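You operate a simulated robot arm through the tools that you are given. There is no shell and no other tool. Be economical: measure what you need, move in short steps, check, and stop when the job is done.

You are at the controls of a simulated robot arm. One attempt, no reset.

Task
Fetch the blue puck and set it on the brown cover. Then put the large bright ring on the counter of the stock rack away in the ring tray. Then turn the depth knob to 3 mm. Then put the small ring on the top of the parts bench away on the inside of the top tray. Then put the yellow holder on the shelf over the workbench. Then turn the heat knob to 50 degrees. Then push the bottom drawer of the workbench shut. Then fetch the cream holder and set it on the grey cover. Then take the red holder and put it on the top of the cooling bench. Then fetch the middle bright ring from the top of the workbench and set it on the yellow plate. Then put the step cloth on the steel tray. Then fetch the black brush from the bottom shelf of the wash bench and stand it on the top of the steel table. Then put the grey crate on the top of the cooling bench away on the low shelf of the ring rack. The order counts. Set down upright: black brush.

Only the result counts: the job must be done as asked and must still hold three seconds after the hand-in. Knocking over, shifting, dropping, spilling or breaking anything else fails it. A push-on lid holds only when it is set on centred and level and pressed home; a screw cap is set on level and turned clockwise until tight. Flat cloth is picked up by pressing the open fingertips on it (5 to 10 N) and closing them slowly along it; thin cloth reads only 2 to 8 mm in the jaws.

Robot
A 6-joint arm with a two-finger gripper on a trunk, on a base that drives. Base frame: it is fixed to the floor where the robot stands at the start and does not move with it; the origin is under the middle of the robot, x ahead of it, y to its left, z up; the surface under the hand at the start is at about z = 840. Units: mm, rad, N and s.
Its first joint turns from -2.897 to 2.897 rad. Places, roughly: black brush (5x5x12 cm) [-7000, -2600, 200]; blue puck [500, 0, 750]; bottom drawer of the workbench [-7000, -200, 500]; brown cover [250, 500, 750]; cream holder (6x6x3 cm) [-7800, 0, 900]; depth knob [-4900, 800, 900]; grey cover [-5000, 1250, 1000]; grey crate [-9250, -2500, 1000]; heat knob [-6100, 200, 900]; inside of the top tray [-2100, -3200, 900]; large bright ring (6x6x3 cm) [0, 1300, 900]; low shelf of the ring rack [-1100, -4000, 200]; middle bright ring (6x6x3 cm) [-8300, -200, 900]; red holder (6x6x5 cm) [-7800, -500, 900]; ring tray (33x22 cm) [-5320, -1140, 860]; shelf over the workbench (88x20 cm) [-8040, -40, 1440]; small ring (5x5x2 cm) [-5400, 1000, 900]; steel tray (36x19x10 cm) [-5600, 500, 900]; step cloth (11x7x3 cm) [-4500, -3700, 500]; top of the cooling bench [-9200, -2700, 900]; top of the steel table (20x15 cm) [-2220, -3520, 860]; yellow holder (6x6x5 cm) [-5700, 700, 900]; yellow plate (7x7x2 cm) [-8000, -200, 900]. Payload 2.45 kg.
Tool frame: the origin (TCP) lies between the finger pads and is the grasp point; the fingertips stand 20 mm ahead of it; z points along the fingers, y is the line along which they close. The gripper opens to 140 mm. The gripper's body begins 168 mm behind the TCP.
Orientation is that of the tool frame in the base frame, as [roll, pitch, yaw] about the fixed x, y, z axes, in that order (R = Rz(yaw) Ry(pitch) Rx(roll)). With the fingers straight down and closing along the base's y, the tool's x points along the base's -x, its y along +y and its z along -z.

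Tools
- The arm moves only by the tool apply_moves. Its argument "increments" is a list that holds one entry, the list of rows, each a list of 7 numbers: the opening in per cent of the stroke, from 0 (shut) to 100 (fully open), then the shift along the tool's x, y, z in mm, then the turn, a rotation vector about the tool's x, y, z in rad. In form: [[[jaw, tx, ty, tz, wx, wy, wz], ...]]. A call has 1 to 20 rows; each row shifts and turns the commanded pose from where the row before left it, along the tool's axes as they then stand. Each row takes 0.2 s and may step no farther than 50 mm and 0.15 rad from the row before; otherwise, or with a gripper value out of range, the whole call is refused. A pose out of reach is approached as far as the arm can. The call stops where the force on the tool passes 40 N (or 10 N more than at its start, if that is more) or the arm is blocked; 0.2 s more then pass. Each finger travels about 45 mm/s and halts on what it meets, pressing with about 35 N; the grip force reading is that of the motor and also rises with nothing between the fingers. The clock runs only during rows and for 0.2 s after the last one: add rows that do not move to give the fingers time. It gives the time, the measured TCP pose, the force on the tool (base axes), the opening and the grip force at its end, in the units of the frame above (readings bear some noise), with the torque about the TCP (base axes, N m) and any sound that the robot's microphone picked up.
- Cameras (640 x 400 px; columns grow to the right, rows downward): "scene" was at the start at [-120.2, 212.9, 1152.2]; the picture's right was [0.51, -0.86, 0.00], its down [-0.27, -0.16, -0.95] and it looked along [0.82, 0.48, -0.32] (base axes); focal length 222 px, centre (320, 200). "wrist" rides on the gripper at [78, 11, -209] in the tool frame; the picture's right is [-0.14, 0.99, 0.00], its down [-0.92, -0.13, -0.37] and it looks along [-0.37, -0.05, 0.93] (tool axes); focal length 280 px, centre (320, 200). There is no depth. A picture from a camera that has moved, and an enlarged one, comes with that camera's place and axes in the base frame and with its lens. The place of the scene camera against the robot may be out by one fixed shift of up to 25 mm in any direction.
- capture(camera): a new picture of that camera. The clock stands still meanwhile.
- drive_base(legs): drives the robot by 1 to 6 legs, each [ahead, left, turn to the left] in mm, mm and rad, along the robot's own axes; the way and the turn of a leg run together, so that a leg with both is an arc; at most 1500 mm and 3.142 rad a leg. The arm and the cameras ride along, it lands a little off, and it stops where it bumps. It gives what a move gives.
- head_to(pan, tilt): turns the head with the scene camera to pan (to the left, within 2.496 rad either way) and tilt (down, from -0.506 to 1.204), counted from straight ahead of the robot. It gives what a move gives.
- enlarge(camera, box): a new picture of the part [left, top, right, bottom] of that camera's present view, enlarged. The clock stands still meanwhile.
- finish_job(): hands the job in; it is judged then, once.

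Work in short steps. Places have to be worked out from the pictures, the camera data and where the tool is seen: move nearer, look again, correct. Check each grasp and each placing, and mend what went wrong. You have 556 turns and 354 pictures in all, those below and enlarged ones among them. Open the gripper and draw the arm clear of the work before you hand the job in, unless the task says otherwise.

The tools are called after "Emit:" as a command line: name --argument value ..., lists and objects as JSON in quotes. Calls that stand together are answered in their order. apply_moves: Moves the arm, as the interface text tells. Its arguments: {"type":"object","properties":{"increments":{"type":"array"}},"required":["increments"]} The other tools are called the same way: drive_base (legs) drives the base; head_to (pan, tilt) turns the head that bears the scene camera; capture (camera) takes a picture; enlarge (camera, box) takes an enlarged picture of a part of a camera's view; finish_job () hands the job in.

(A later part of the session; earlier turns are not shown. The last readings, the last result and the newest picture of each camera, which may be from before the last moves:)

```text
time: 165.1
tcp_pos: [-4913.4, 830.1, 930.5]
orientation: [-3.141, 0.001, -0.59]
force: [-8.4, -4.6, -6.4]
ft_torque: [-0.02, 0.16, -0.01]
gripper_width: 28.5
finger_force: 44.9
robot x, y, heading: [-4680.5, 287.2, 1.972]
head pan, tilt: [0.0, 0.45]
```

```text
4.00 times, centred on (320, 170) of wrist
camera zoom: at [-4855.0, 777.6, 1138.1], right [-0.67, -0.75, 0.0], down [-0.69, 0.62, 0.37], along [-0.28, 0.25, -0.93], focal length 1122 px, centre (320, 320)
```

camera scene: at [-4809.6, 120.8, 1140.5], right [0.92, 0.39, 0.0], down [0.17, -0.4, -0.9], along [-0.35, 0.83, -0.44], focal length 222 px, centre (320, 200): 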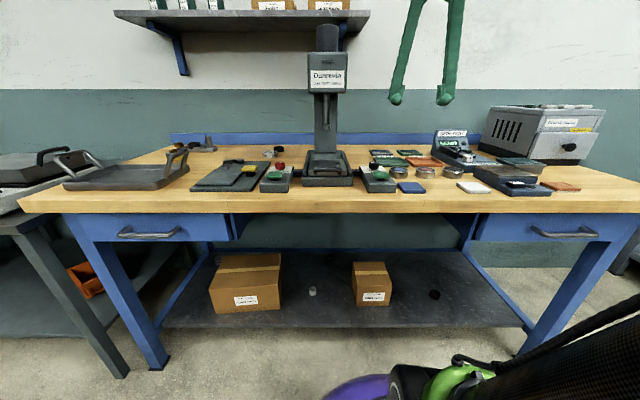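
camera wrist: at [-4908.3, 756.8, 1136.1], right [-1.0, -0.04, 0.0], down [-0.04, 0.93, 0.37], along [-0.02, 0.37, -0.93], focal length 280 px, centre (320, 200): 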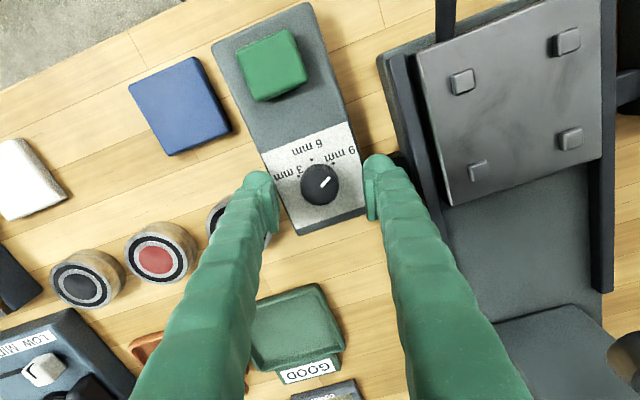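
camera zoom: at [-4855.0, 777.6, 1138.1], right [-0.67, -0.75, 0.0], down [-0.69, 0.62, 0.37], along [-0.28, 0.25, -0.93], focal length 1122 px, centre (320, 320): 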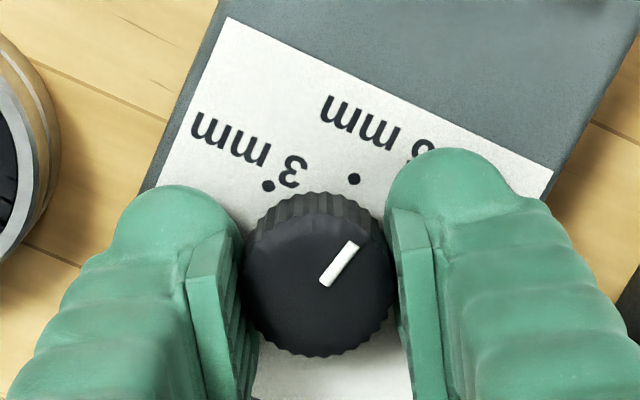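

The knob turns with the hand. The marks are 60° apart and it began exactly on 9, so I turn the remaining 1.29 rad.

Emit:
apply_moves --increments '[[[18, 0, 0, 0, 0, 0, -0.14], [18, 0, 0, 0, 0, 0, -0.14], [18, 0, 0, 0, 0, 0, -0.14], [18, 0, 0, 0, 0, 0, -0.14], [18, 0, 0, 0, 0, 0, -0.14], [18, 0, 0, 0, 0, 0, -0.14], [18, 0, 0, 0, 0, 0, -0.14], [18, 0, 0, 0, 0, 0, -0.14], [18, 0, 0, 0, 0, 0, -0.14], [18, 0, 0, 0, 0, 0, -0.034], [18, 0, 0, 0, 0, 0, 0]]]'

Emit:
enlarge --camera "wrist" --box '[240, 120, 400, 220]'

```text
time: 165.9
tcp_pos: [-4913.7, 830.1, 930.5]
orientation: [3.141, 0.001, -0.142]
force: [-4.1, -5.4, 2.1]
ft_torque: [-0.1, -0.05, -0.04]
gripper_width: 28.6
finger_force: 44.6
robot x, y, heading: [-4674.9, 291.2, 1.977]
head pan, tilt: [0.0, 0.45]
stopped in row 4: the force on the tool passed its limit at 42 N (the readings are from after the stop); the commanded pose is now the measured one
```

```text
4.00 times, centred on (320, 170) of wrist
camera zoom: at [-4838.5, 807.3, 1138.2], right [-0.28, -0.96, 0.0], down [-0.89, 0.26, 0.37], along [-0.36, 0.1, -0.93], focal length 1122 px, centre (320, 320)
```

zoom: 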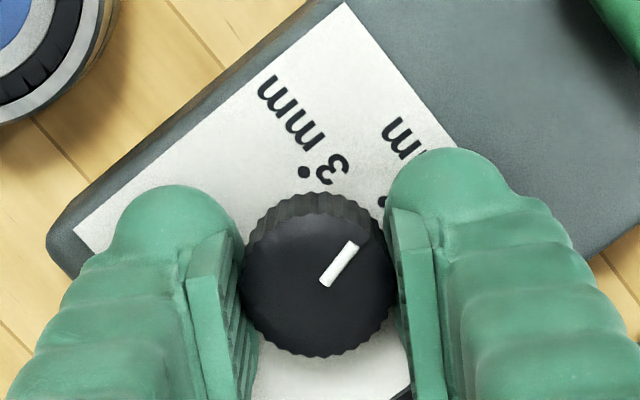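

A brief force spike stopped the turn at yaw -0.14. I continue more slowly towards yaw 0.70.

Emit:
apply_moves --increments '[[[18, 0, 0, 0, 0, 0, 0], [18, 0, 0, 0, 0, 0, -0.07], [18, 0, 0, 0, 0, 0, -0.07], [18, 0, 0, 0, 0, 0, -0.07], [18, 0, 0, 0, 0, 0, -0.07], [18, 0, 0, 0, 0, 0, -0.07], [18, 0, 0, 0, 0, 0, -0.07], [18, 0, 0, 0, 0, 0, 0]]]'

Emit:
enlarge --camera "wrist" --box '[240, 120, 400, 220]'

```text
time: 167.9
tcp_pos: [-4913.5, 828.0, 928.9]
orientation: [-3.141, 0.001, 0.279]
force: [0.2, -8.3, 8.1]
ft_torque: [-0.15, -0.16, -0.04]
gripper_width: 28.8
finger_force: 44.8
robot x, y, heading: [-4677.8, 287.2, 1.973]
head pan, tilt: [0.0, 0.45]
stopped in row 8: the force on the tool passed its limit at 41 N (the readings are from after the stop); the commanded pose is now the measured one
```

```text
4.00 times, centred on (320, 170) of wrist
camera zoom: at [-4836.1, 839.1, 1138.1], right [0.14, -0.99, 0.0], down [-0.92, -0.13, 0.37], along [-0.37, -0.05, -0.93], focal length 1122 px, centre (320, 320)
```

zoom: 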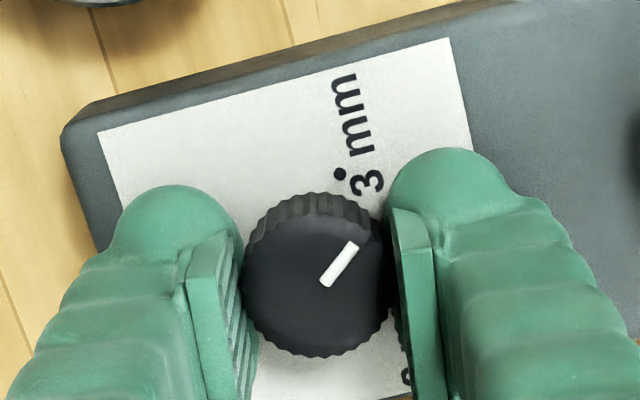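

Emit:
apply_moves --increments '[[[18, 0, 0, 0, 0, 0, 0], [18, 0, 0, 0, 0, 0, -0.07], [18, 0, 0, 0, 0, 0, -0.07], [18, 0, 0, 0, 0, 0, -0.07], [18, 0, 0, 0, 0, 0, -0.07], [18, 0, 0, 0, 0, 0, -0.07], [18, 0, 0, 0, 0, 0, -0.07], [18, 0, 0, 0, 0, 0, 0]]]'

Emit:
enlarge --camera "wrist" --box '[240, 120, 400, 220]'

```text
time: 169.4
tcp_pos: [-4913.3, 825.7, 929.8]
orientation: [3.139, 0.004, 0.673]
force: [1.5, -7.2, 12.6]
ft_torque: [-0.16, -0.16, -0.01]
gripper_width: 28.6
finger_force: 44.9
robot x, y, heading: [-4675.7, 288.6, 1.977]
head pan, tilt: [0.0, 0.45]
stopped in row 7: the force on the tool passed its limit at 41 N (the readings are from after the stop); the commanded pose is now the measured one
```

```text
4.00 times, centred on (320, 170) of wrist
camera zoom: at [-4845.8, 867.4, 1138.0], right [0.51, -0.86, 0.0], down [-0.8, -0.47, 0.37], along [-0.32, -0.19, -0.93], focal length 1122 px, centre (320, 320)
```

zoom: 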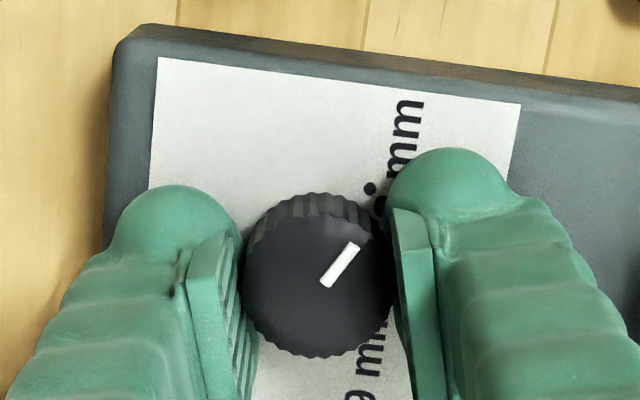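

The pointer is on the 3 mm dot within a few degrees. I release and lift to check it properly.

Emit:
apply_moves --increments '[[[24, 0, 0, 0, 0, 0, 0], [32, 0, 0, 0, 0, 0, 0], [40, 0, 0, 0, 0, 0, 0], [44, 0, 0, -20, 0, 0, 0], [44, 0, 0, -40, 0, 0, 0], [70, 0, 0, -40, 0, 0, 0], [90, 0, 0, 0, 0, 0, 0]]]'

Emit:
enlarge --camera "wrist" --box '[260, 100, 380, 180]'

```text
time: 171.1
tcp_pos: [-4912.9, 828.4, 1029.9]
orientation: [3.141, 0.003, 0.671]
force: [-0.8, 0.5, -0.6]
ft_torque: [0.01, -0.01, 0.03]
gripper_width: 112.9
finger_force: 0.0
robot x, y, heading: [-4675.3, 283.4, 1.98]
head pan, tilt: [0.0, 0.45]
```

```text
5.00 times, centred on (320, 140) of wrist
camera zoom: at [-4845.4, 869.1, 1236.5], right [0.51, -0.86, 0.0], down [-0.8, -0.47, 0.37], along [-0.32, -0.19, -0.93], focal length 1402 px, centre (320, 500)
```

zoom: 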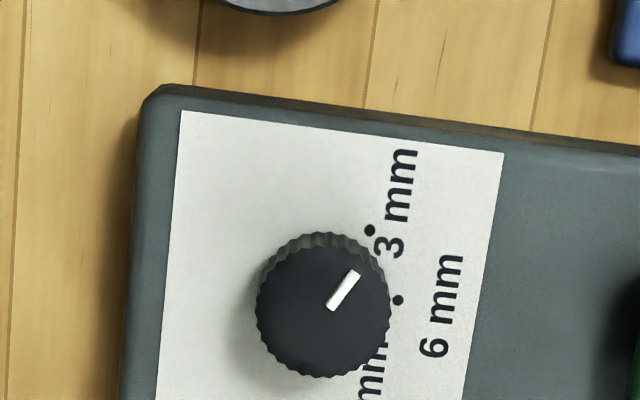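

The pointer is on 3 mm. Next is the small ring at the back of this bench, beyond the press. I retract, back off, pass the press sideways and come up again.

Emit:
apply_moves --increments '[[[90, 0, 0, -40, 0, 0, 0], [60, 0, 0, -40, 0, 0, 0], [60, -11, 40, -5, 0, 0, 0], [60, -11, 40, -5, 0, 0, 0], [60, -11, 40, -5, 0, 0, 0], [60, -11, 40, 0, 0, 0, 0.14], [60, 0, 0, 0, 0, 0, 0.14], [60, 0, 0, 0, 0, 0, 0.14], [60, 0, 0, 0, 0, 0, 0.14], [60, 0, 0, 0, 0, 0, 0.14], [60, 0, 0, 0, 0, 0, 0.14], [60, 0, 0, 0, 0, 0, 0.14], [60, 0, 0, 0, 0, 0, 0.14], [60, 0, 0, 0, 0, 0, 0.14], [60, 0, 0, 0, 0, 0, 0.14], [60, 0, 0, 0, 0, 0, 0.14], [60, 0, 0, 0, 0, 0, 0.14], [60, 0, 0, 0, 0, 0, 0.14], [60, 0, 0, 0, 0, 0, 0.14], [60, 0, 0, 0, 0, 0, 0]]]'

Emit:
drive_base --legs '[[-250, 0, 0], [0, 430, 0]]'

Emit:
capture --camera "scene"

```text
time: 175.2
tcp_pos: [-4848.1, 676.1, 1124.9]
orientation: [3.14, -0.003, -1.288]
force: [0.3, 1.0, 0.2]
ft_torque: [0.01, -0.01, 0.0]
gripper_width: 84.1
finger_force: 0.1
robot x, y, heading: [-4675.8, 287.8, 1.98]
head pan, tilt: [0.0, 0.45]
```

```text
time: 179.3
tcp_pos: [-5146.6, 271.5, 1125.3]
orientation: [3.14, -0.002, -1.287]
force: [0.1, 0.5, 0.8]
ft_torque: [-0.02, -0.03, -0.02]
gripper_width: 84.2
finger_force: 0.1
robot x, y, heading: [-4975.6, -116.2, 1.976]
head pan, tilt: [0.0, 0.45]
```

```text
284 pictures are left
camera scene: at [-5107.1, -285.0, 1140.5], right [0.92, 0.4, 0.0], down [0.17, -0.4, -0.9], along [-0.36, 0.83, -0.44], focal length 222 px, centre (320, 200)
```

scene: 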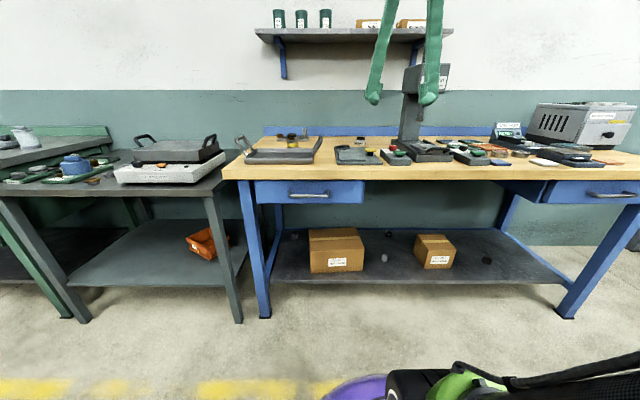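

Emit:
enlarge --camera "scene" --box '[225, 110, 405, 180]'

```text
3.56 times, centred on (315, 145) of scene
camera zoom: at [-5107.1, -285.0, 1140.5], right [0.92, 0.4, 0.0], down [0.17, -0.4, -0.9], along [-0.36, 0.83, -0.44], focal length 788 px, centre (338, 396)
```

zoom: 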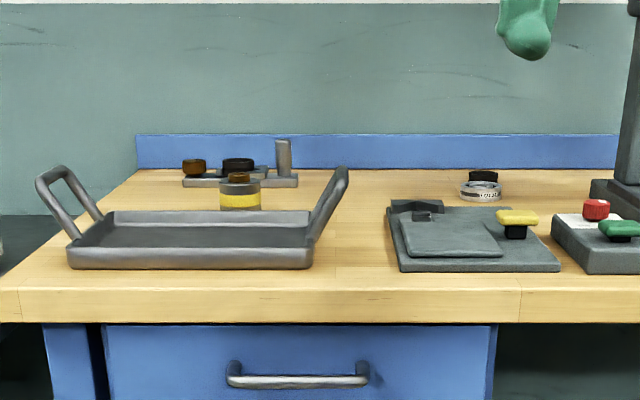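

The grey labelled ring is near (-5426,1064), with a black one behind it. I drive up and look from above.

Emit:
drive_base --legs '[[330, 0, 0]]'

Emit:
apply_moves --increments '[[[60, -49, 5, 0, 0, 0, 0.1], [60, -49, 5, 0, 0, 0, 0.1], [60, -48, 5, 0, 0, 0, 0.1], [60, -48, 5, 0, 0, 0, 0.1], [60, -40, -20, 0, 0, 0, 0.1], [60, 0, 0, 0, 0, 0, 0]]]'

Emit:
capture --camera "wrist"

```text
time: 181.5
tcp_pos: [-5277.8, 572.3, 1124.3]
orientation: [-3.142, -0.003, -1.284]
force: [0.4, -0.2, -0.4]
ft_torque: [0.01, 0.01, 0.02]
gripper_width: 84.1
finger_force: 0.0
robot x, y, heading: [-5105.0, 186.1, 1.979]
head pan, tilt: [0.0, 0.45]
```

```text
time: 182.9
tcp_pos: [-5299.5, 799.6, 1122.1]
orientation: [-3.141, -0.002, -1.785]
force: [-0.4, -0.4, -0.5]
ft_torque: [-0.01, -0.01, -0.01]
gripper_width: 84.3
finger_force: 0.1
robot x, y, heading: [-5104.4, 186.1, 1.976]
head pan, tilt: [0.0, 0.45]
```

```text
282 pictures are left
camera wrist: at [-5327.3, 725.5, 1331.1], right [-0.94, 0.34, 0.0], down [0.32, 0.87, 0.37], along [0.13, 0.34, -0.93], focal length 280 px, centre (320, 200)
```

wrist: 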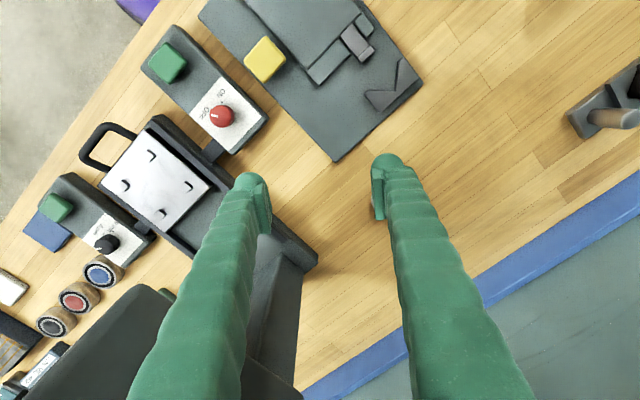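

The ring is hidden behind the right finger. I move the hand on until it is above the ring.

Emit:
apply_moves --increments '[[[80, -35, 28, 0, 0, 0, 0], [80, -35, 28, 0, 0, 0, 0], [80, -35, 28, 0, 0, 0, 0], [80, -35, 28, 0, 0, 0, 0], [80, -35, 28, 0, 0, 0, 0], [80, -35, 28, 0, 0, 0, 0], [80, 0, 0, 0, 0, 0, 0]]]'

Emit:
capture --camera "wrist"

```text
time: 184.1
tcp_pos: [-5300.2, 961.9, 1130.7]
orientation: [3.133, -0.02, -1.833]
force: [9.0, 12.8, -0.8]
ft_torque: [-2.17, 1.8, -0.01]
gripper_width: 111.7
finger_force: 0.0
robot x, y, heading: [-5071.9, 152.9, 1.932]
head pan, tilt: [0.0, 0.45]
stopped in row 5: the force on the tool passed its limit at 237 N (the readings are from after the stop); the commanded pose is now the measured one
```

```text
281 pictures are left
camera wrist: at [-5329.6, 893.2, 1339.8], right [-0.92, 0.39, 0.01], down [0.37, 0.86, 0.35], along [0.13, 0.32, -0.94], focal length 280 px, centre (320, 200)
```

wrist: 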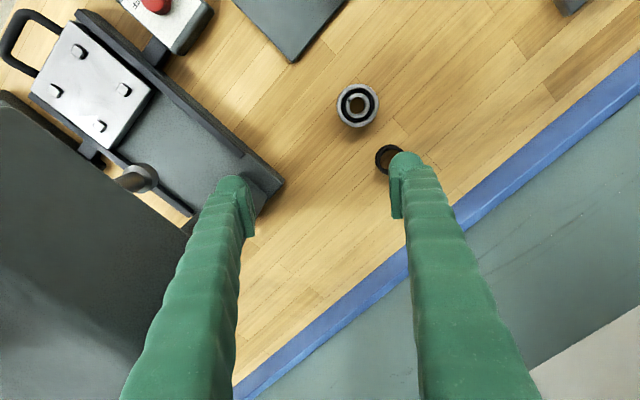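

Something stiff was struck: at this height the wrist probably met the wall shelf's front edge. I check the shelf and bench for any change.

Emit:
capture --camera "scene"

Emit:
head_to --pan 0.0 --tilt 0.1

Emit:
capture --camera "scene"

```text
280 pictures are left
camera scene: at [-5205.9, -8.1, 1141.7], right [0.94, 0.35, -0.01], down [0.14, -0.41, -0.9], along [-0.32, 0.84, -0.43], focal length 222 px, centre (320, 200)
```

scene: 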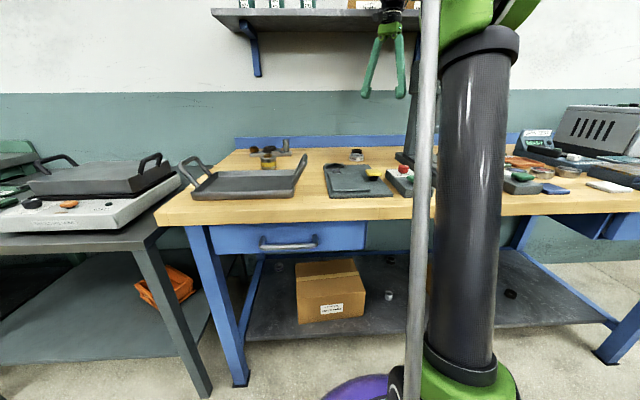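

```text
time: 184.9
tcp_pos: [-5331.9, 959.1, 1145.2]
orientation: [3.126, -0.005, -1.815]
force: [45.5, -70.3, 13.6]
ft_torque: [17.09, 10.75, -0.76]
gripper_width: 112.1
finger_force: 0.0
robot x, y, heading: [-5093.3, 174.0, 1.949]
head pan, tilt: [0.0, 0.099]
```

```text
279 pictures are left
camera scene: at [-5147.1, -6.9, 1184.9], right [0.93, 0.37, -0.06], down [-0.03, -0.08, -1.0], along [-0.37, 0.93, -0.06], focal length 222 px, centre (320, 200)
```

scene: 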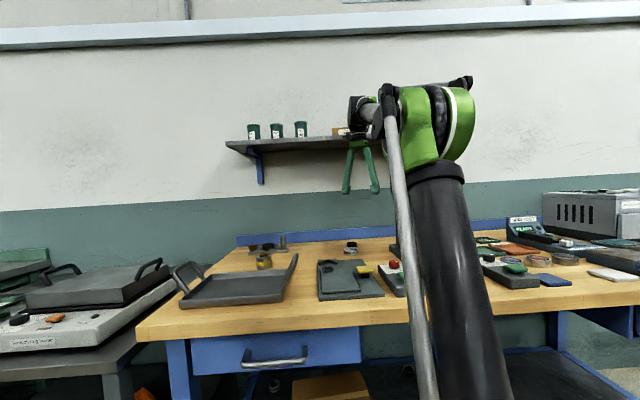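

The arm is still pressing on the shelf. I pull straight back to relieve it.

Emit:
apply_moves --increments '[[[80, 24, -18, 0, 0, 0, 0], [80, 24, -18, 0, 0, 0, 0], [80, 24, -18, 0, 0, 0, 0], [80, 0, 0, 0, 0, 0, 0]]]'

Emit:
capture --camera "scene"

```text
time: 185.9
tcp_pos: [-5323.9, 880.6, 1129.3]
orientation: [-3.139, -0.011, -1.802]
force: [0.7, -0.1, 0.4]
ft_torque: [0.03, 0.04, 0.01]
gripper_width: 112.0
finger_force: 0.1
robot x, y, heading: [-5092.8, 168.2, 1.955]
head pan, tilt: [0.0, 0.099]
```

```text
278 pictures are left
camera scene: at [-5229.7, 2.6, 1173.1], right [0.93, 0.38, 0.0], down [0.04, -0.09, -0.99], along [-0.38, 0.92, -0.1], focal length 222 px, centre (320, 200)
```

scene: 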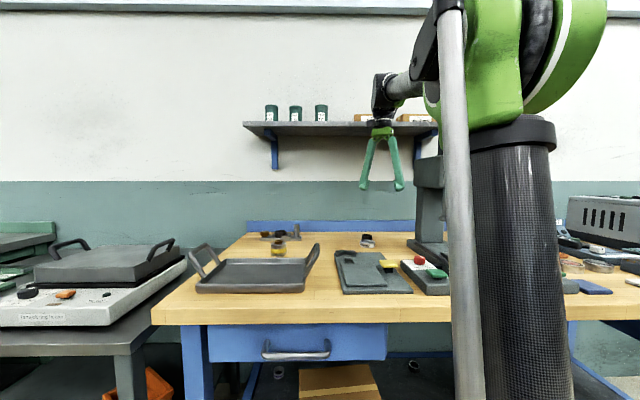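

Emit:
enlarge --camera "scene" --box '[230, 60, 450, 200]'

```text
2.86 times, centred on (340, 130) of scene
camera zoom: at [-5229.7, 2.6, 1173.1], right [0.93, 0.38, 0.0], down [0.04, -0.09, -0.99], along [-0.38, 0.92, -0.1], focal length 634 px, centre (263, 400)
```

zoom: 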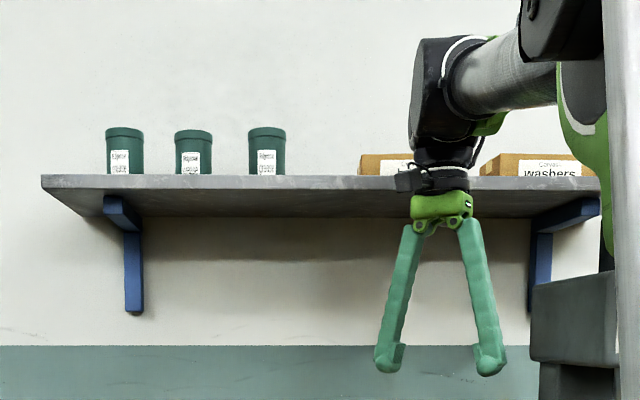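

Shelf and its contents are unharmed. I lower the hand well below the shelf before reaching further, and look down.

Emit:
apply_moves --increments '[[[80, 0, 0, 45, 0, 0, 0], [80, 0, 0, 45, 0, 0, 0], [80, 0, 0, 40, 0, 0, 0], [80, 0, 0, 0, 0, 0, 0]]]'

Emit:
capture --camera "wrist"

```text
time: 186.9
tcp_pos: [-5322.6, 883.7, 1000.1]
orientation: [-3.139, -0.012, -1.805]
force: [0.0, -0.2, -0.8]
ft_torque: [0.02, 0.03, -0.01]
gripper_width: 112.0
finger_force: 0.1
robot x, y, heading: [-5092.3, 171.5, 1.954]
head pan, tilt: [0.0, 0.099]
```

```text
276 pictures are left
camera wrist: at [-5351.6, 812.3, 1210.2], right [-0.93, 0.36, 0.0], down [0.34, 0.87, 0.36], along [0.13, 0.33, -0.93], focal length 280 px, centre (320, 200)
```

wrist: 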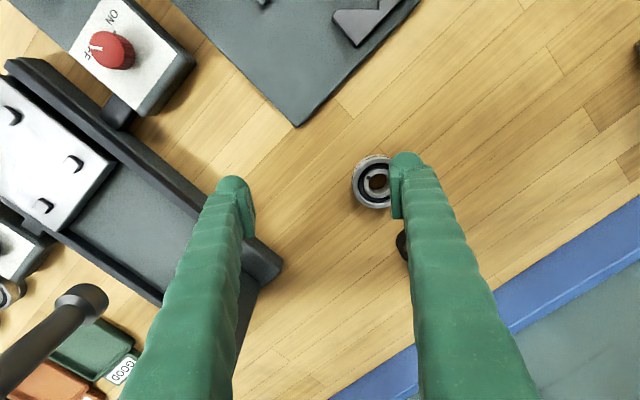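

The ring is at about (-5378,938). I centre over it and come down.

Emit:
apply_moves --increments '[[[70, -20.4, 33, 20, 0, 0, 0], [65, -20.4, 33, 20, 0, 0, 0], [60, 0, 0, 30, 0, 0, 0], [60, 0, 0, 15, 0, 0, 0], [60, 0, 0, 0, 0, 0, 0]]]'

Emit:
capture --camera "wrist"

```text
time: 188.1
tcp_pos: [-5375.4, 937.4, 912.7]
orientation: [-3.138, -0.013, -1.805]
force: [0.3, 0.6, -0.6]
ft_torque: [0.01, 0.01, 0.0]
gripper_width: 83.7
finger_force: 0.0
robot x, y, heading: [-5089.0, 177.2, 1.955]
head pan, tilt: [0.0, 0.099]
```

```text
275 pictures are left
camera wrist: at [-5405.1, 866.5, 1122.3], right [-0.93, 0.36, 0.0], down [0.34, 0.87, 0.36], along [0.13, 0.33, -0.93], focal length 280 px, centre (320, 200)
```

wrist: 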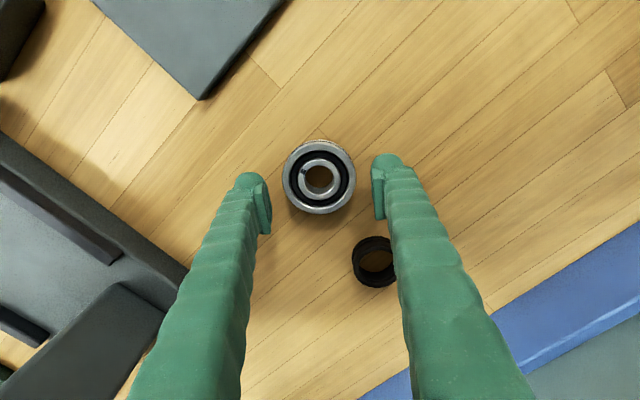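

The grey piece is a 65 mm bearing; the black ring behind it is about 50 mm and fits the listed size and place (-5400,1000). I lift a little and move over the black ring at about (-5397,1045).

Emit:
apply_moves --increments '[[[60, 0, 0, -30, 0, 0, 0], [60, -33.3, 15.5, 0, 0, 0, 0], [60, -33.3, 15.5, 0, 0, 0, 0], [60, -33.3, 15.5, 0, 0, 0, 0], [60, 0, 0, 0, 0, 0, 0]]]'

Emit:
capture --camera "wrist"

```text
time: 189.3
tcp_pos: [-5397.7, 1046.8, 943.0]
orientation: [-3.138, -0.013, -1.806]
force: [-0.5, -0.1, -0.1]
ft_torque: [0.04, 0.01, -0.03]
gripper_width: 83.9
finger_force: 0.1
robot x, y, heading: [-5092.9, 171.1, 1.955]
head pan, tilt: [0.0, 0.099]
```

```text
274 pictures are left
camera wrist: at [-5427.0, 976.0, 1151.7], right [-0.93, 0.36, 0.0], down [0.34, 0.87, 0.36], along [0.13, 0.33, -0.93], focal length 280 px, centre (320, 200)
```

wrist: 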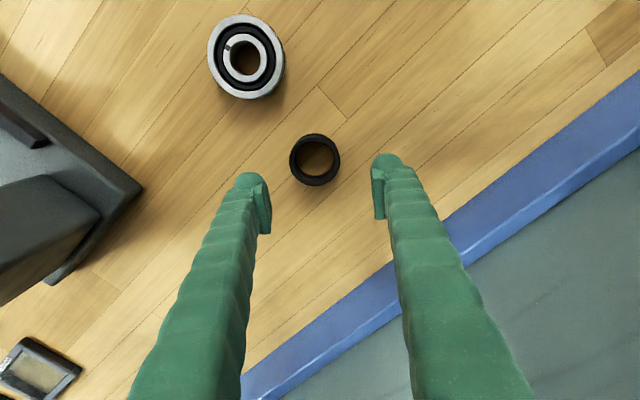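

Emit:
apply_moves --increments '[[[60, 15, -4, 25, 0, 0, 0], [60, 0, 0, 20, 0, 0, 0], [60, 0, 0, 0, 0, 0, 0]]]'

Emit:
enlarge --camera "wrist" --box '[220, 120, 420, 245]'

```text
time: 190.1
tcp_pos: [-5398.5, 1031.4, 897.5]
orientation: [-3.136, -0.013, -1.801]
force: [1.6, 5.4, 10.8]
ft_torque: [0.26, 0.46, -0.21]
gripper_width: 84.9
finger_force: 0.2
robot x, y, heading: [-5092.8, 175.8, 1.956]
head pan, tilt: [0.0, 0.099]
```

```text
3.20 times, centred on (320, 182) of wrist
camera zoom: at [-5428.4, 959.7, 1106.5], right [-0.93, 0.36, 0.0], down [0.34, 0.87, 0.36], along [0.13, 0.33, -0.93], focal length 897 px, centre (320, 256)
```

zoom: 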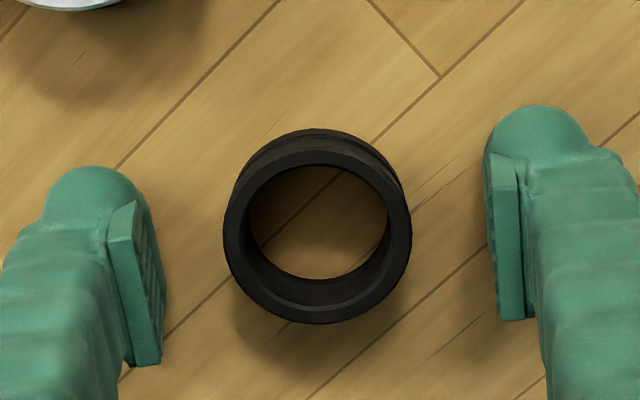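

The fingertips touch the bench at z of about 877. I raise 3 mm and close on the ring.

Emit:
apply_moves --increments '[[[60, 0, 0, -4, 0, 0, 0], [52, 0, 0, 0, 0, 0, 0], [45, 0, 0, 0, 0, 0, 0], [40, 0, 0, 0, 0, 0, 0], [36, 0, 0, 0, 0, 0, 0], [33, 0, 0, 0, 0, 0, 0], [30, 0, 0, 0, 0, 0, 0], [30, 0, 0, 0, 0, 0, 0]]]'

```text
time: 191.9
tcp_pos: [-5400.0, 1031.6, 901.0]
orientation: [-3.138, -0.013, -1.804]
force: [0.3, -0.2, 0.5]
ft_torque: [0.03, 0.02, 0.01]
gripper_width: 45.2
finger_force: 35.3
robot x, y, heading: [-5088.5, 176.3, 1.958]
head pan, tilt: [0.0, 0.099]
```

The ring is gripped, reading 45 mm. I lift, pull back under the shelf, and then raise.

Emit:
apply_moves --increments '[[[30, 0, 0, -20, 0, 0, 0], [30, 0, 0, -40, 0, 0, 0], [30, 35.2, -25.9, 0, 0, 0, 0], [30, 35.2, -25.9, 0, 0, 0, 0], [30, 35.2, -25.9, 0, 0, 0, 0], [30, 35.2, -25.9, 0, 0, 0, 0], [30, 35.2, -25.9, 0, 0, 0, 0], [30, 35.2, -25.9, 0, 0, 0, 0], [30, 35.2, -25.9, 0, 0, 0, 0], [30, 35.2, -25.9, 0, 0, 0, 0], [30, 0, 0, -45, 0, 0, 0], [30, 0, 0, -45, 0, 0, 0], [30, 0, 0, -45, 0, 0, 0], [30, 0, 0, -30, 0, 0, 0], [30, 0, 0, 0, 0, 0, 0]]]'

Emit:
capture --camera "wrist"

```text
time: 195.1
tcp_pos: [-5259.8, 713.4, 1131.2]
orientation: [-3.137, -0.012, -1.805]
force: [-1.1, -0.5, 0.2]
ft_torque: [-0.02, 0.02, 0.02]
gripper_width: 45.5
finger_force: 34.7
robot x, y, heading: [-5088.6, 170.2, 1.955]
head pan, tilt: [0.0, 0.099]
```

```text
272 pictures are left
camera wrist: at [-5288.6, 642.7, 1340.4], right [-0.93, 0.36, 0.0], down [0.34, 0.87, 0.36], along [0.13, 0.33, -0.93], focal length 280 px, centre (320, 200)
```

wrist: 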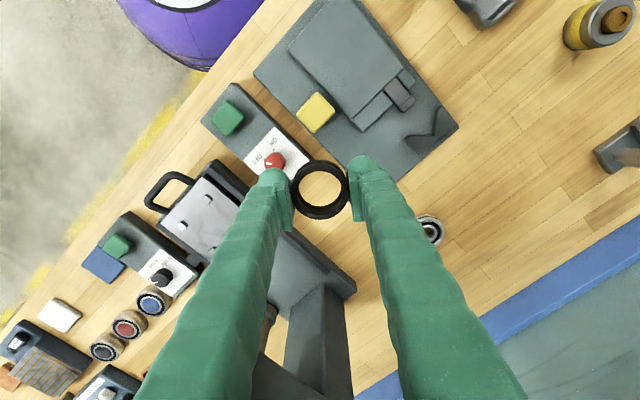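

The ring is held. Now for the top tray near (-2100,-3200). I back away and return around the table end by the route I know.

Emit:
apply_moves --increments '[[[30, 35, -26, 0, 0, 0, 0], [30, 35, -26, 0, 0, 0, 0], [30, 0, 0, 0, 0, 0, 0]]]'

Emit:
drive_base --legs '[[-350, 0, 0.017], [0, 1450, 0], [0, 500, 0]]'

Emit:
drive_base --legs '[[-1400, 0, 0], [-750, 0, 0], [0, 0, 3.14]]'

Emit:
head_to --pan 0.5 --tilt 0.25

Emit:
capture --camera "scene"

```text
time: 195.9
tcp_pos: [-5226.6, 633.7, 1133.7]
orientation: [-3.139, -0.01, -1.804]
force: [0.3, 0.0, -0.6]
ft_torque: [-0.02, -0.02, -0.02]
gripper_width: 45.4
finger_force: 35.0
robot x, y, heading: [-5089.7, 175.0, 1.958]
head pan, tilt: [0.0, 0.099]
```

```text
time: 207.6
tcp_pos: [-6902.8, -432.1, 1134.0]
orientation: [-3.139, -0.013, -1.813]
force: [0.1, 0.2, -0.7]
ft_torque: [0.04, -0.03, 0.0]
gripper_width: 45.4
finger_force: 34.6
robot x, y, heading: [-6773.0, -888.8, 1.942]
head pan, tilt: [0.0, 0.099]
```

```text
time: 220.1
tcp_pos: [-6239.2, -2535.0, 1139.4]
orientation: [3.141, -0.002, -1.58]
force: [-0.9, 0.8, -1.6]
ft_torque: [-0.18, -0.13, 0.01]
gripper_width: 45.3
finger_force: 34.8
robot x, y, heading: [-6011.7, -2941.0, 2.18]
head pan, tilt: [0.0, 0.099]
stopped in leg 3: the robot was blocked; the commanded pose is now the measured one
```

```text
time: 221.0
tcp_pos: [-6237.9, -2536.8, 1139.4]
orientation: [3.14, -0.004, -1.581]
force: [-0.6, 0.3, -0.8]
ft_torque: [0.02, 0.01, -0.02]
gripper_width: 45.4
finger_force: 35.6
robot x, y, heading: [-6010.9, -2947.3, 2.176]
head pan, tilt: [0.499, 0.25]
```

```text
271 pictures are left
camera scene: at [-6146.3, -3162.6, 1160.6], right [0.45, 0.89, 0.0], down [0.22, -0.12, -0.97], along [-0.86, 0.43, -0.25], focal length 222 px, centre (320, 200)
```

scene: 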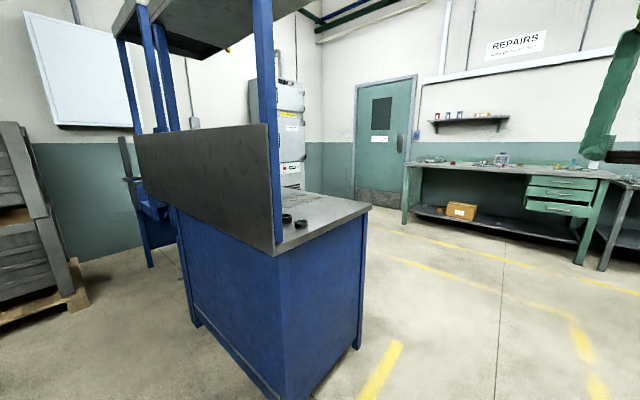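

The turn was blocked by something close by. I look behind me.

Emit:
head_to --pan 2.4 --tilt 0.4

Emit:
capture --camera "scene"

Emit:
head_to --pan -2.4 --tilt 0.4

Emit:
capture --camera "scene"

```text
time: 222.9
tcp_pos: [-6237.6, -2535.6, 1139.0]
orientation: [3.139, -0.004, -1.581]
force: [0.1, -0.1, -1.0]
ft_torque: [0.01, 0.01, 0.01]
gripper_width: 45.3
finger_force: 35.1
robot x, y, heading: [-6013.7, -2945.9, 2.179]
head pan, tilt: [2.4, 0.4]
```

```text
270 pictures are left
camera scene: at [-6075.2, -3296.4, 1147.7], right [-0.99, 0.13, -0.01], down [0.06, 0.38, -0.92], along [-0.12, -0.91, -0.38], focal length 222 px, centre (320, 200)
```

scene: 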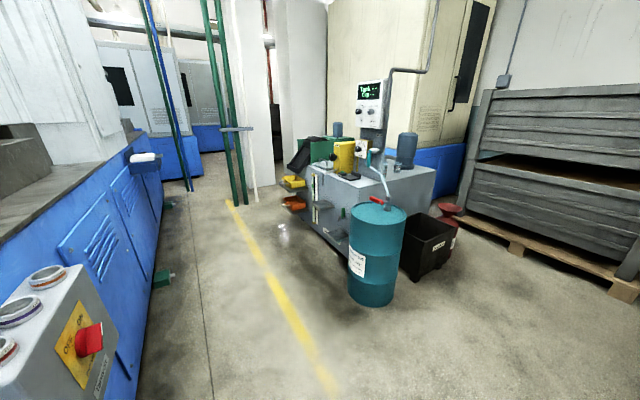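

```text
time: 226.7
tcp_pos: [-6238.5, -2537.5, 1139.5]
orientation: [3.139, -0.005, -1.582]
force: [-0.2, -0.6, -0.5]
ft_torque: [-0.01, 0.02, -0.02]
gripper_width: 45.5
finger_force: 35.1
robot x, y, heading: [-6012.2, -2944.0, 2.176]
head pan, tilt: [-2.4, 0.4]
```

```text
269 pictures are left
camera scene: at [-5972.4, -3225.0, 1147.7], right [-0.22, -0.98, 0.0], down [-0.38, 0.08, -0.92], along [0.9, -0.2, -0.38], focal length 222 px, centre (320, 200)
```

scene: 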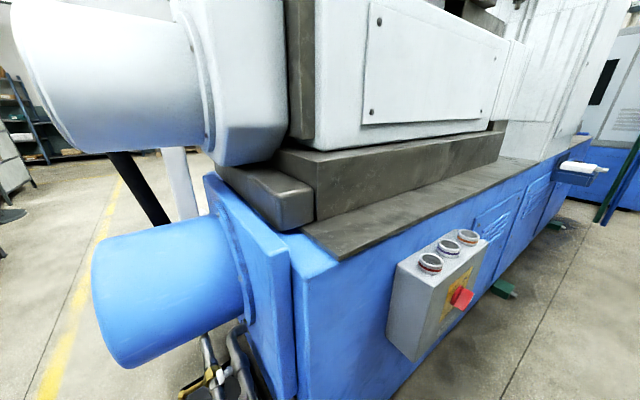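

The big blue machine stands just behind. I move forward to the middle of the aisle, turn right to face down it, and drive along it with the arm ahead.

Emit:
drive_base --legs '[[0, 0, -0.21], [430, 0, 0], [0, 0, -1.57]]'

Emit:
head_to --pan 0 --tilt 0.35

Emit:
capture --camera "scene"

```text
time: 228.9
tcp_pos: [-6086.3, -2414.2, 1143.7]
orientation: [3.134, 0.006, -1.887]
force: [-0.3, 0.8, -0.7]
ft_torque: [-0.24, -0.04, -0.01]
gripper_width: 45.4
finger_force: 34.5
robot x, y, heading: [-5996.9, -2857.6, 1.873]
head pan, tilt: [-2.4, 0.4]
stopped in leg 2: the robot was blocked; the commanded pose is now the measured one
```

```text
time: 231.2
tcp_pos: [-6085.5, -2412.9, 1144.0]
orientation: [3.131, 0.008, -1.883]
force: [-0.2, -1.0, -1.1]
ft_torque: [-0.01, 0.0, 0.03]
gripper_width: 45.3
finger_force: 35.2
robot x, y, heading: [-5996.1, -2857.4, 1.873]
head pan, tilt: [0.0, 0.351]
```

```text
268 pictures are left
camera scene: at [-6148.0, -3006.8, 1151.1], right [0.95, 0.3, 0.0], down [0.1, -0.33, -0.94], along [-0.28, 0.89, -0.35], focal length 222 px, centre (320, 200)
```

scene: 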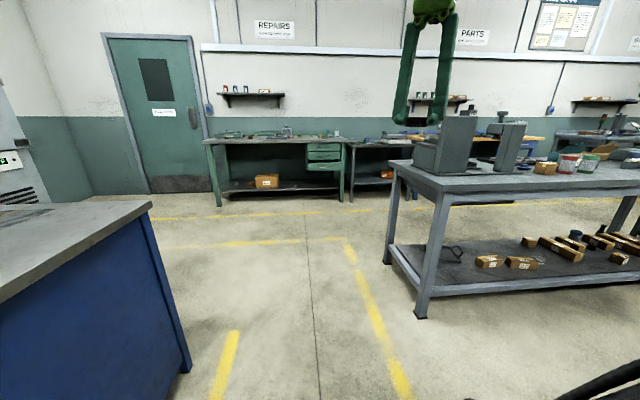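

The elbow on my right is probably touching the machine. I step left away from it first and then go forward.

Emit:
drive_base --legs '[[0, 250, 0], [500, 0, 0.1]]'

Emit:
head_to --pan -2.0 --tilt 0.3

Emit:
capture --camera "scene"

```text
time: 232.4
tcp_pos: [-6116.7, -2452.4, 1149.3]
orientation: [3.126, 0.016, -1.819]
force: [-0.6, 0.2, -1.8]
ft_torque: [-0.04, -0.12, -0.01]
gripper_width: 45.7
finger_force: 35.1
robot x, y, heading: [-6003.3, -2876.2, 1.939]
head pan, tilt: [0.0, 0.351]
stopped in leg 1: the robot was blocked; the commanded pose is now the measured one
```

```text
time: 234.3
tcp_pos: [-6116.7, -2452.4, 1150.4]
orientation: [3.126, 0.015, -1.819]
force: [-0.7, -0.7, -1.1]
ft_torque: [-0.02, 0.0, 0.0]
gripper_width: 45.3
finger_force: 35.1
robot x, y, heading: [-5999.6, -2876.0, 1.946]
head pan, tilt: [-2.0, 0.3]
```

```text
267 pictures are left
camera scene: at [-6113.3, -3027.5, 1152.4], right [1.0, 0.03, 0.0], down [0.01, -0.34, -0.94], along [-0.02, 0.94, -0.34], focal length 222 px, centre (320, 200)
```

scene: 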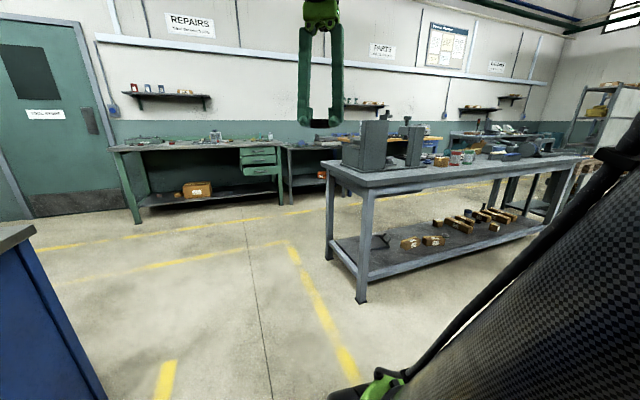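

The head is stopped by my own upper arm, and the arm pose has drifted a little. I look down around the base from the other side to see what holds the robot.

Emit:
head_to --pan 2.4 --tilt 0.9

Emit:
capture --camera "scene"

Emit:
head_to --pan 0.8 --tilt 1.1

Emit:
capture --camera "scene"

Emit:
capture --camera "wrist"

```text
time: 237.8
tcp_pos: [-6117.2, -2451.8, 1149.2]
orientation: [3.127, 0.016, -1.819]
force: [-0.5, -0.5, 0.2]
ft_torque: [-0.03, 0.02, -0.01]
gripper_width: 45.4
finger_force: 35.3
robot x, y, heading: [-6001.4, -2876.6, 1.942]
head pan, tilt: [2.4, 0.901]
```

```text
266 pictures are left
camera scene: at [-6138.1, -3191.4, 1104.5], right [-0.93, 0.36, -0.01], down [0.29, 0.73, -0.62], along [-0.22, -0.58, -0.78], focal length 222 px, centre (320, 200)
```

scene: 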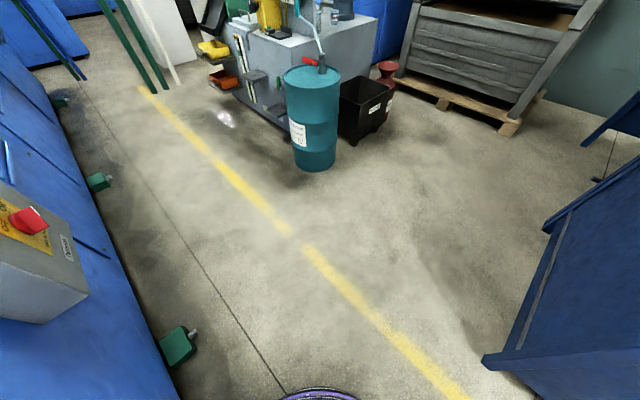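

```text
time: 239.5
tcp_pos: [-6116.9, -2451.6, 1150.2]
orientation: [3.127, 0.016, -1.82]
force: [-0.4, -0.3, -0.9]
ft_torque: [0.01, -0.04, -0.01]
gripper_width: 45.6
finger_force: 34.9
robot x, y, heading: [-6001.0, -2879.3, 1.938]
head pan, tilt: [0.799, 1.1]
```

```text
265 pictures are left
camera scene: at [-6168.8, -3096.5, 1090.0], right [0.39, 0.92, 0.0], down [0.82, -0.35, -0.45], along [-0.42, 0.17, -0.89], focal length 222 px, centre (320, 200)
```

scene: 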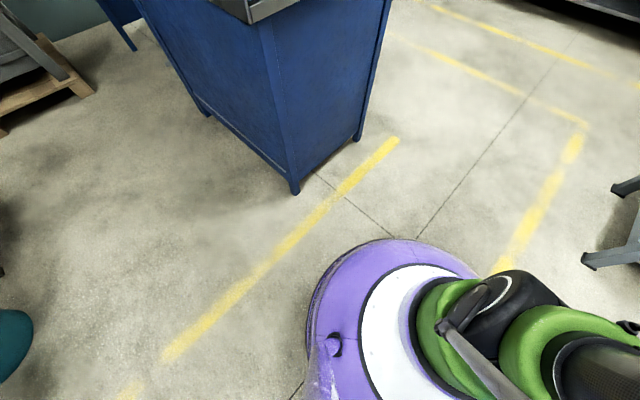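

```text
264 pictures are left
camera wrist: at [-6145.1, -2529.4, 1356.7], right [-0.93, 0.38, 0.02], down [0.35, 0.85, 0.38], along [0.13, 0.36, -0.92], focal length 280 px, centre (320, 200)
```

wrist: 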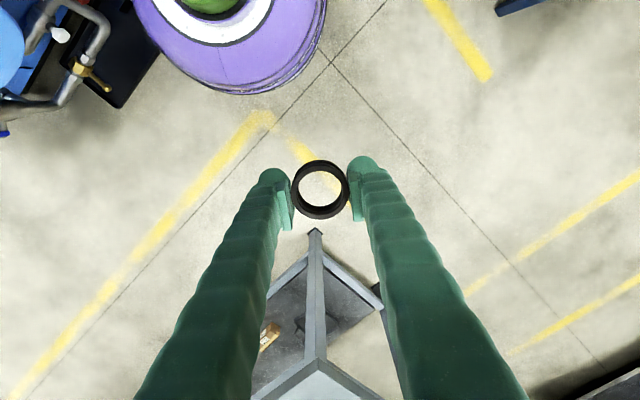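

I look up to the right to find the elbow and whatever is beside it.

Emit:
head_to --pan -0.3 --tilt -0.3

Emit:
capture --camera "scene"

```text
time: 241.0
tcp_pos: [-6118.0, -2453.2, 1151.0]
orientation: [3.126, 0.015, -1.819]
force: [0.1, -1.6, -0.7]
ft_torque: [0.0, -0.01, -0.02]
gripper_width: 45.4
finger_force: 35.0
robot x, y, heading: [-6001.8, -2875.6, 1.939]
head pan, tilt: [-0.3, -0.3]
```

```text
263 pictures are left
camera scene: at [-6116.8, -3041.9, 1209.0], right [1.0, 0.07, 0.0], down [-0.02, 0.29, -0.96], along [-0.07, 0.96, 0.29], focal length 222 px, centre (320, 200)
```

scene: 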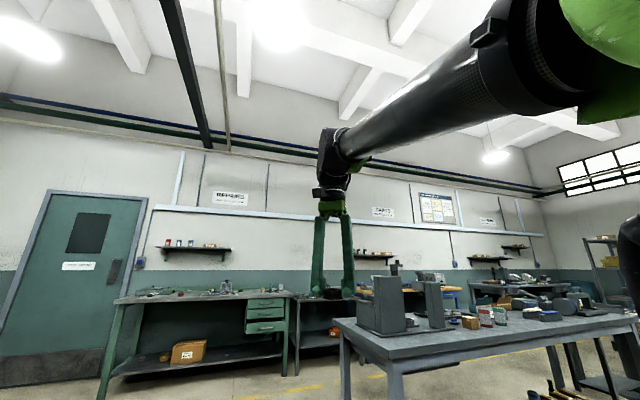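

The elbow sticks out to the right beside the machine's motor. I reach the hand forward, which draws the elbow in, and then try to leave to the left.

Emit:
apply_moves --increments '[[[30, -35, 24.9, 0, 0, 0, 0], [30, -35, 24.9, 0, 0, 0, 0], [30, -35, 24.9, 0, 0, 0, 0], [30, -35, 24.9, 0, 0, 0, 0], [30, -35, 24.9, 0, 0, 0, 0], [30, -35, 24.9, 0, 0, 0, 0], [30, -35, 24.9, 0, 0, 0, 0], [30, 0, 0, 0, 0, 0, 0]]]'

Emit:
capture --camera "scene"

```text
time: 242.8
tcp_pos: [-6226.7, -2169.1, 1154.4]
orientation: [3.126, 0.016, -1.818]
force: [0.0, -0.6, -0.4]
ft_torque: [0.04, 0.02, 0.01]
gripper_width: 45.5
finger_force: 35.0
robot x, y, heading: [-6002.9, -2876.2, 1.941]
head pan, tilt: [-0.3, -0.3]
```

```text
262 pictures are left
camera scene: at [-6116.5, -3041.8, 1209.2], right [1.0, 0.07, 0.0], down [-0.02, 0.29, -0.96], along [-0.07, 0.95, 0.29], focal length 222 px, centre (320, 200)
```

scene: 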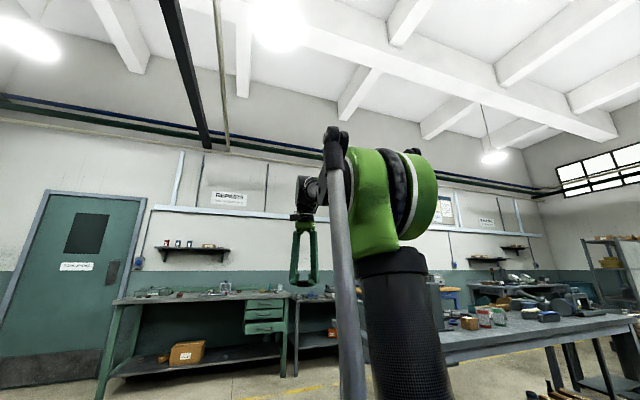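

The elbow is now in front and well clear. I look to the right rear before driving.

Emit:
head_to --pan -2.0 --tilt 0.5

Emit:
capture --camera "scene"

```text
time: 244.6
tcp_pos: [-6227.1, -2169.3, 1154.9]
orientation: [3.127, 0.015, -1.82]
force: [-0.2, 0.3, -1.0]
ft_torque: [0.01, 0.0, 0.01]
gripper_width: 45.3
finger_force: 35.6
robot x, y, heading: [-6001.8, -2879.3, 1.942]
head pan, tilt: [-2.0, 0.499]
```

```text
261 pictures are left
camera scene: at [-6019.9, -3125.9, 1138.5], right [-0.06, -1.0, 0.01], down [-0.47, 0.02, -0.88], along [0.88, -0.05, -0.48], focal length 222 px, centre (320, 200)
```

scene: 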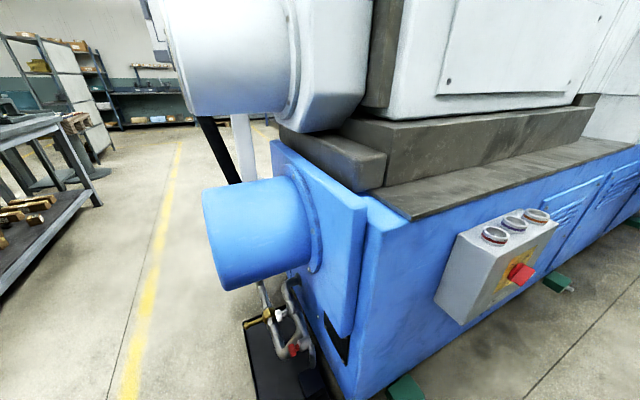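

The machine's end is beside me on the right at safe distance. I go forward into the aisle's middle, turn right and drive down it.

Emit:
drive_base --legs '[[430, 0, 0.02], [0, 0, -1.56]]'

Emit:
head_to --pan 0.0 --tilt 0.3

Emit:
capture --camera "scene"

```text
time: 245.9
tcp_pos: [-6122.3, -2115.1, 1162.9]
orientation: [3.121, 0.026, -1.946]
force: [-0.6, 1.9, -1.5]
ft_torque: [-0.25, -0.12, -0.01]
gripper_width: 45.4
finger_force: 35.1
robot x, y, heading: [-5994.5, -2832.4, 1.812]
head pan, tilt: [-2.0, 0.499]
stopped in leg 1: the robot was blocked; the commanded pose is now the measured one
```

```text
time: 247.9
tcp_pos: [-6122.7, -2115.7, 1163.1]
orientation: [3.118, 0.024, -1.948]
force: [0.6, 1.0, -1.5]
ft_torque: [-0.04, -0.03, -0.01]
gripper_width: 45.6
finger_force: 35.2
robot x, y, heading: [-5994.9, -2832.5, 1.812]
head pan, tilt: [0.0, 0.3]
```

```text
260 pictures are left
camera scene: at [-6153.1, -2970.9, 1155.8], right [0.97, 0.24, 0.0], down [0.07, -0.29, -0.95], along [-0.23, 0.93, -0.3], focal length 222 px, centre (320, 200)
```

scene: 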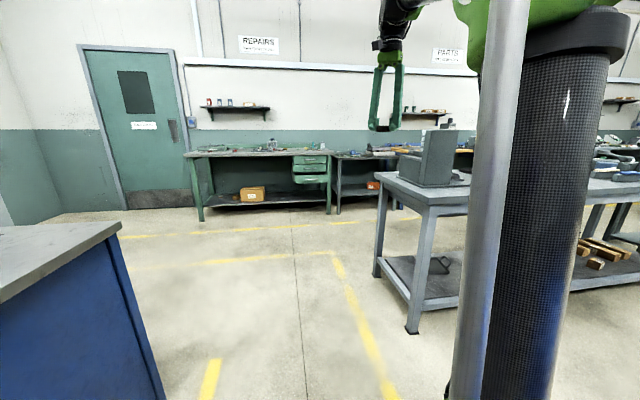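

The robot has tilted a little, so the base is probably riding on the machine's drip tray at the right front. I back off it and then move left.

Emit:
drive_base --legs '[[-150, 60, 0.13]]'

Emit:
capture --camera "wrist"

```text
time: 249.3
tcp_pos: [-6314.8, -2290.4, 1163.1]
orientation: [3.119, 0.023, -1.668]
force: [2.2, 0.8, 0.2]
ft_torque: [-0.06, 0.3, -0.02]
gripper_width: 45.6
finger_force: 35.2
robot x, y, heading: [-5990.7, -2948.3, 2.095]
head pan, tilt: [0.0, 0.3]
```

```text
259 pictures are left
camera wrist: at [-6329.2, -2373.9, 1369.7], right [-0.97, 0.23, 0.03], down [0.22, 0.89, 0.39], along [0.07, 0.38, -0.92], focal length 280 px, centre (320, 200)
```

wrist: 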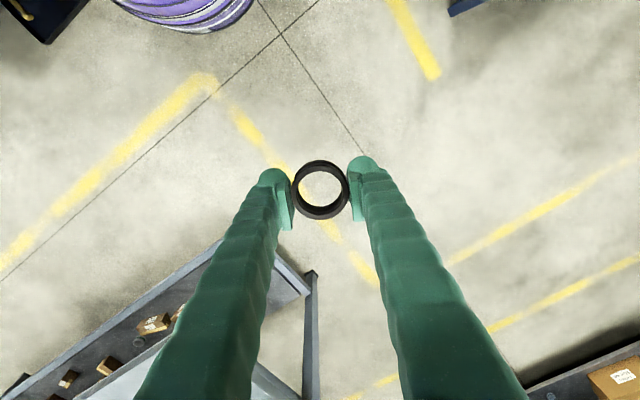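

Emit:
drive_base --legs '[[-60, 350, 0]]'

Emit:
capture --camera "wrist"

```text
time: 250.6
tcp_pos: [-6366.7, -2371.1, 1178.0]
orientation: [3.108, 0.04, -1.566]
force: [-1.5, 0.7, -1.4]
ft_torque: [-0.01, -0.21, 0.03]
gripper_width: 45.4
finger_force: 35.3
robot x, y, heading: [-5996.6, -2970.9, 2.192]
head pan, tilt: [0.0, 0.3]
stopped in leg 1: the robot was blocked; the commanded pose is now the measured one
```

```text
258 pictures are left
camera wrist: at [-6370.8, -2459.7, 1382.3], right [-0.99, 0.13, 0.04], down [0.14, 0.91, 0.4], along [0.02, 0.4, -0.92], focal length 280 px, centre (320, 200)
```

wrist: 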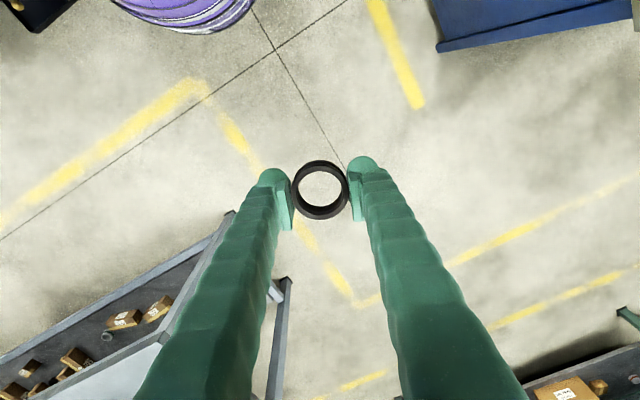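

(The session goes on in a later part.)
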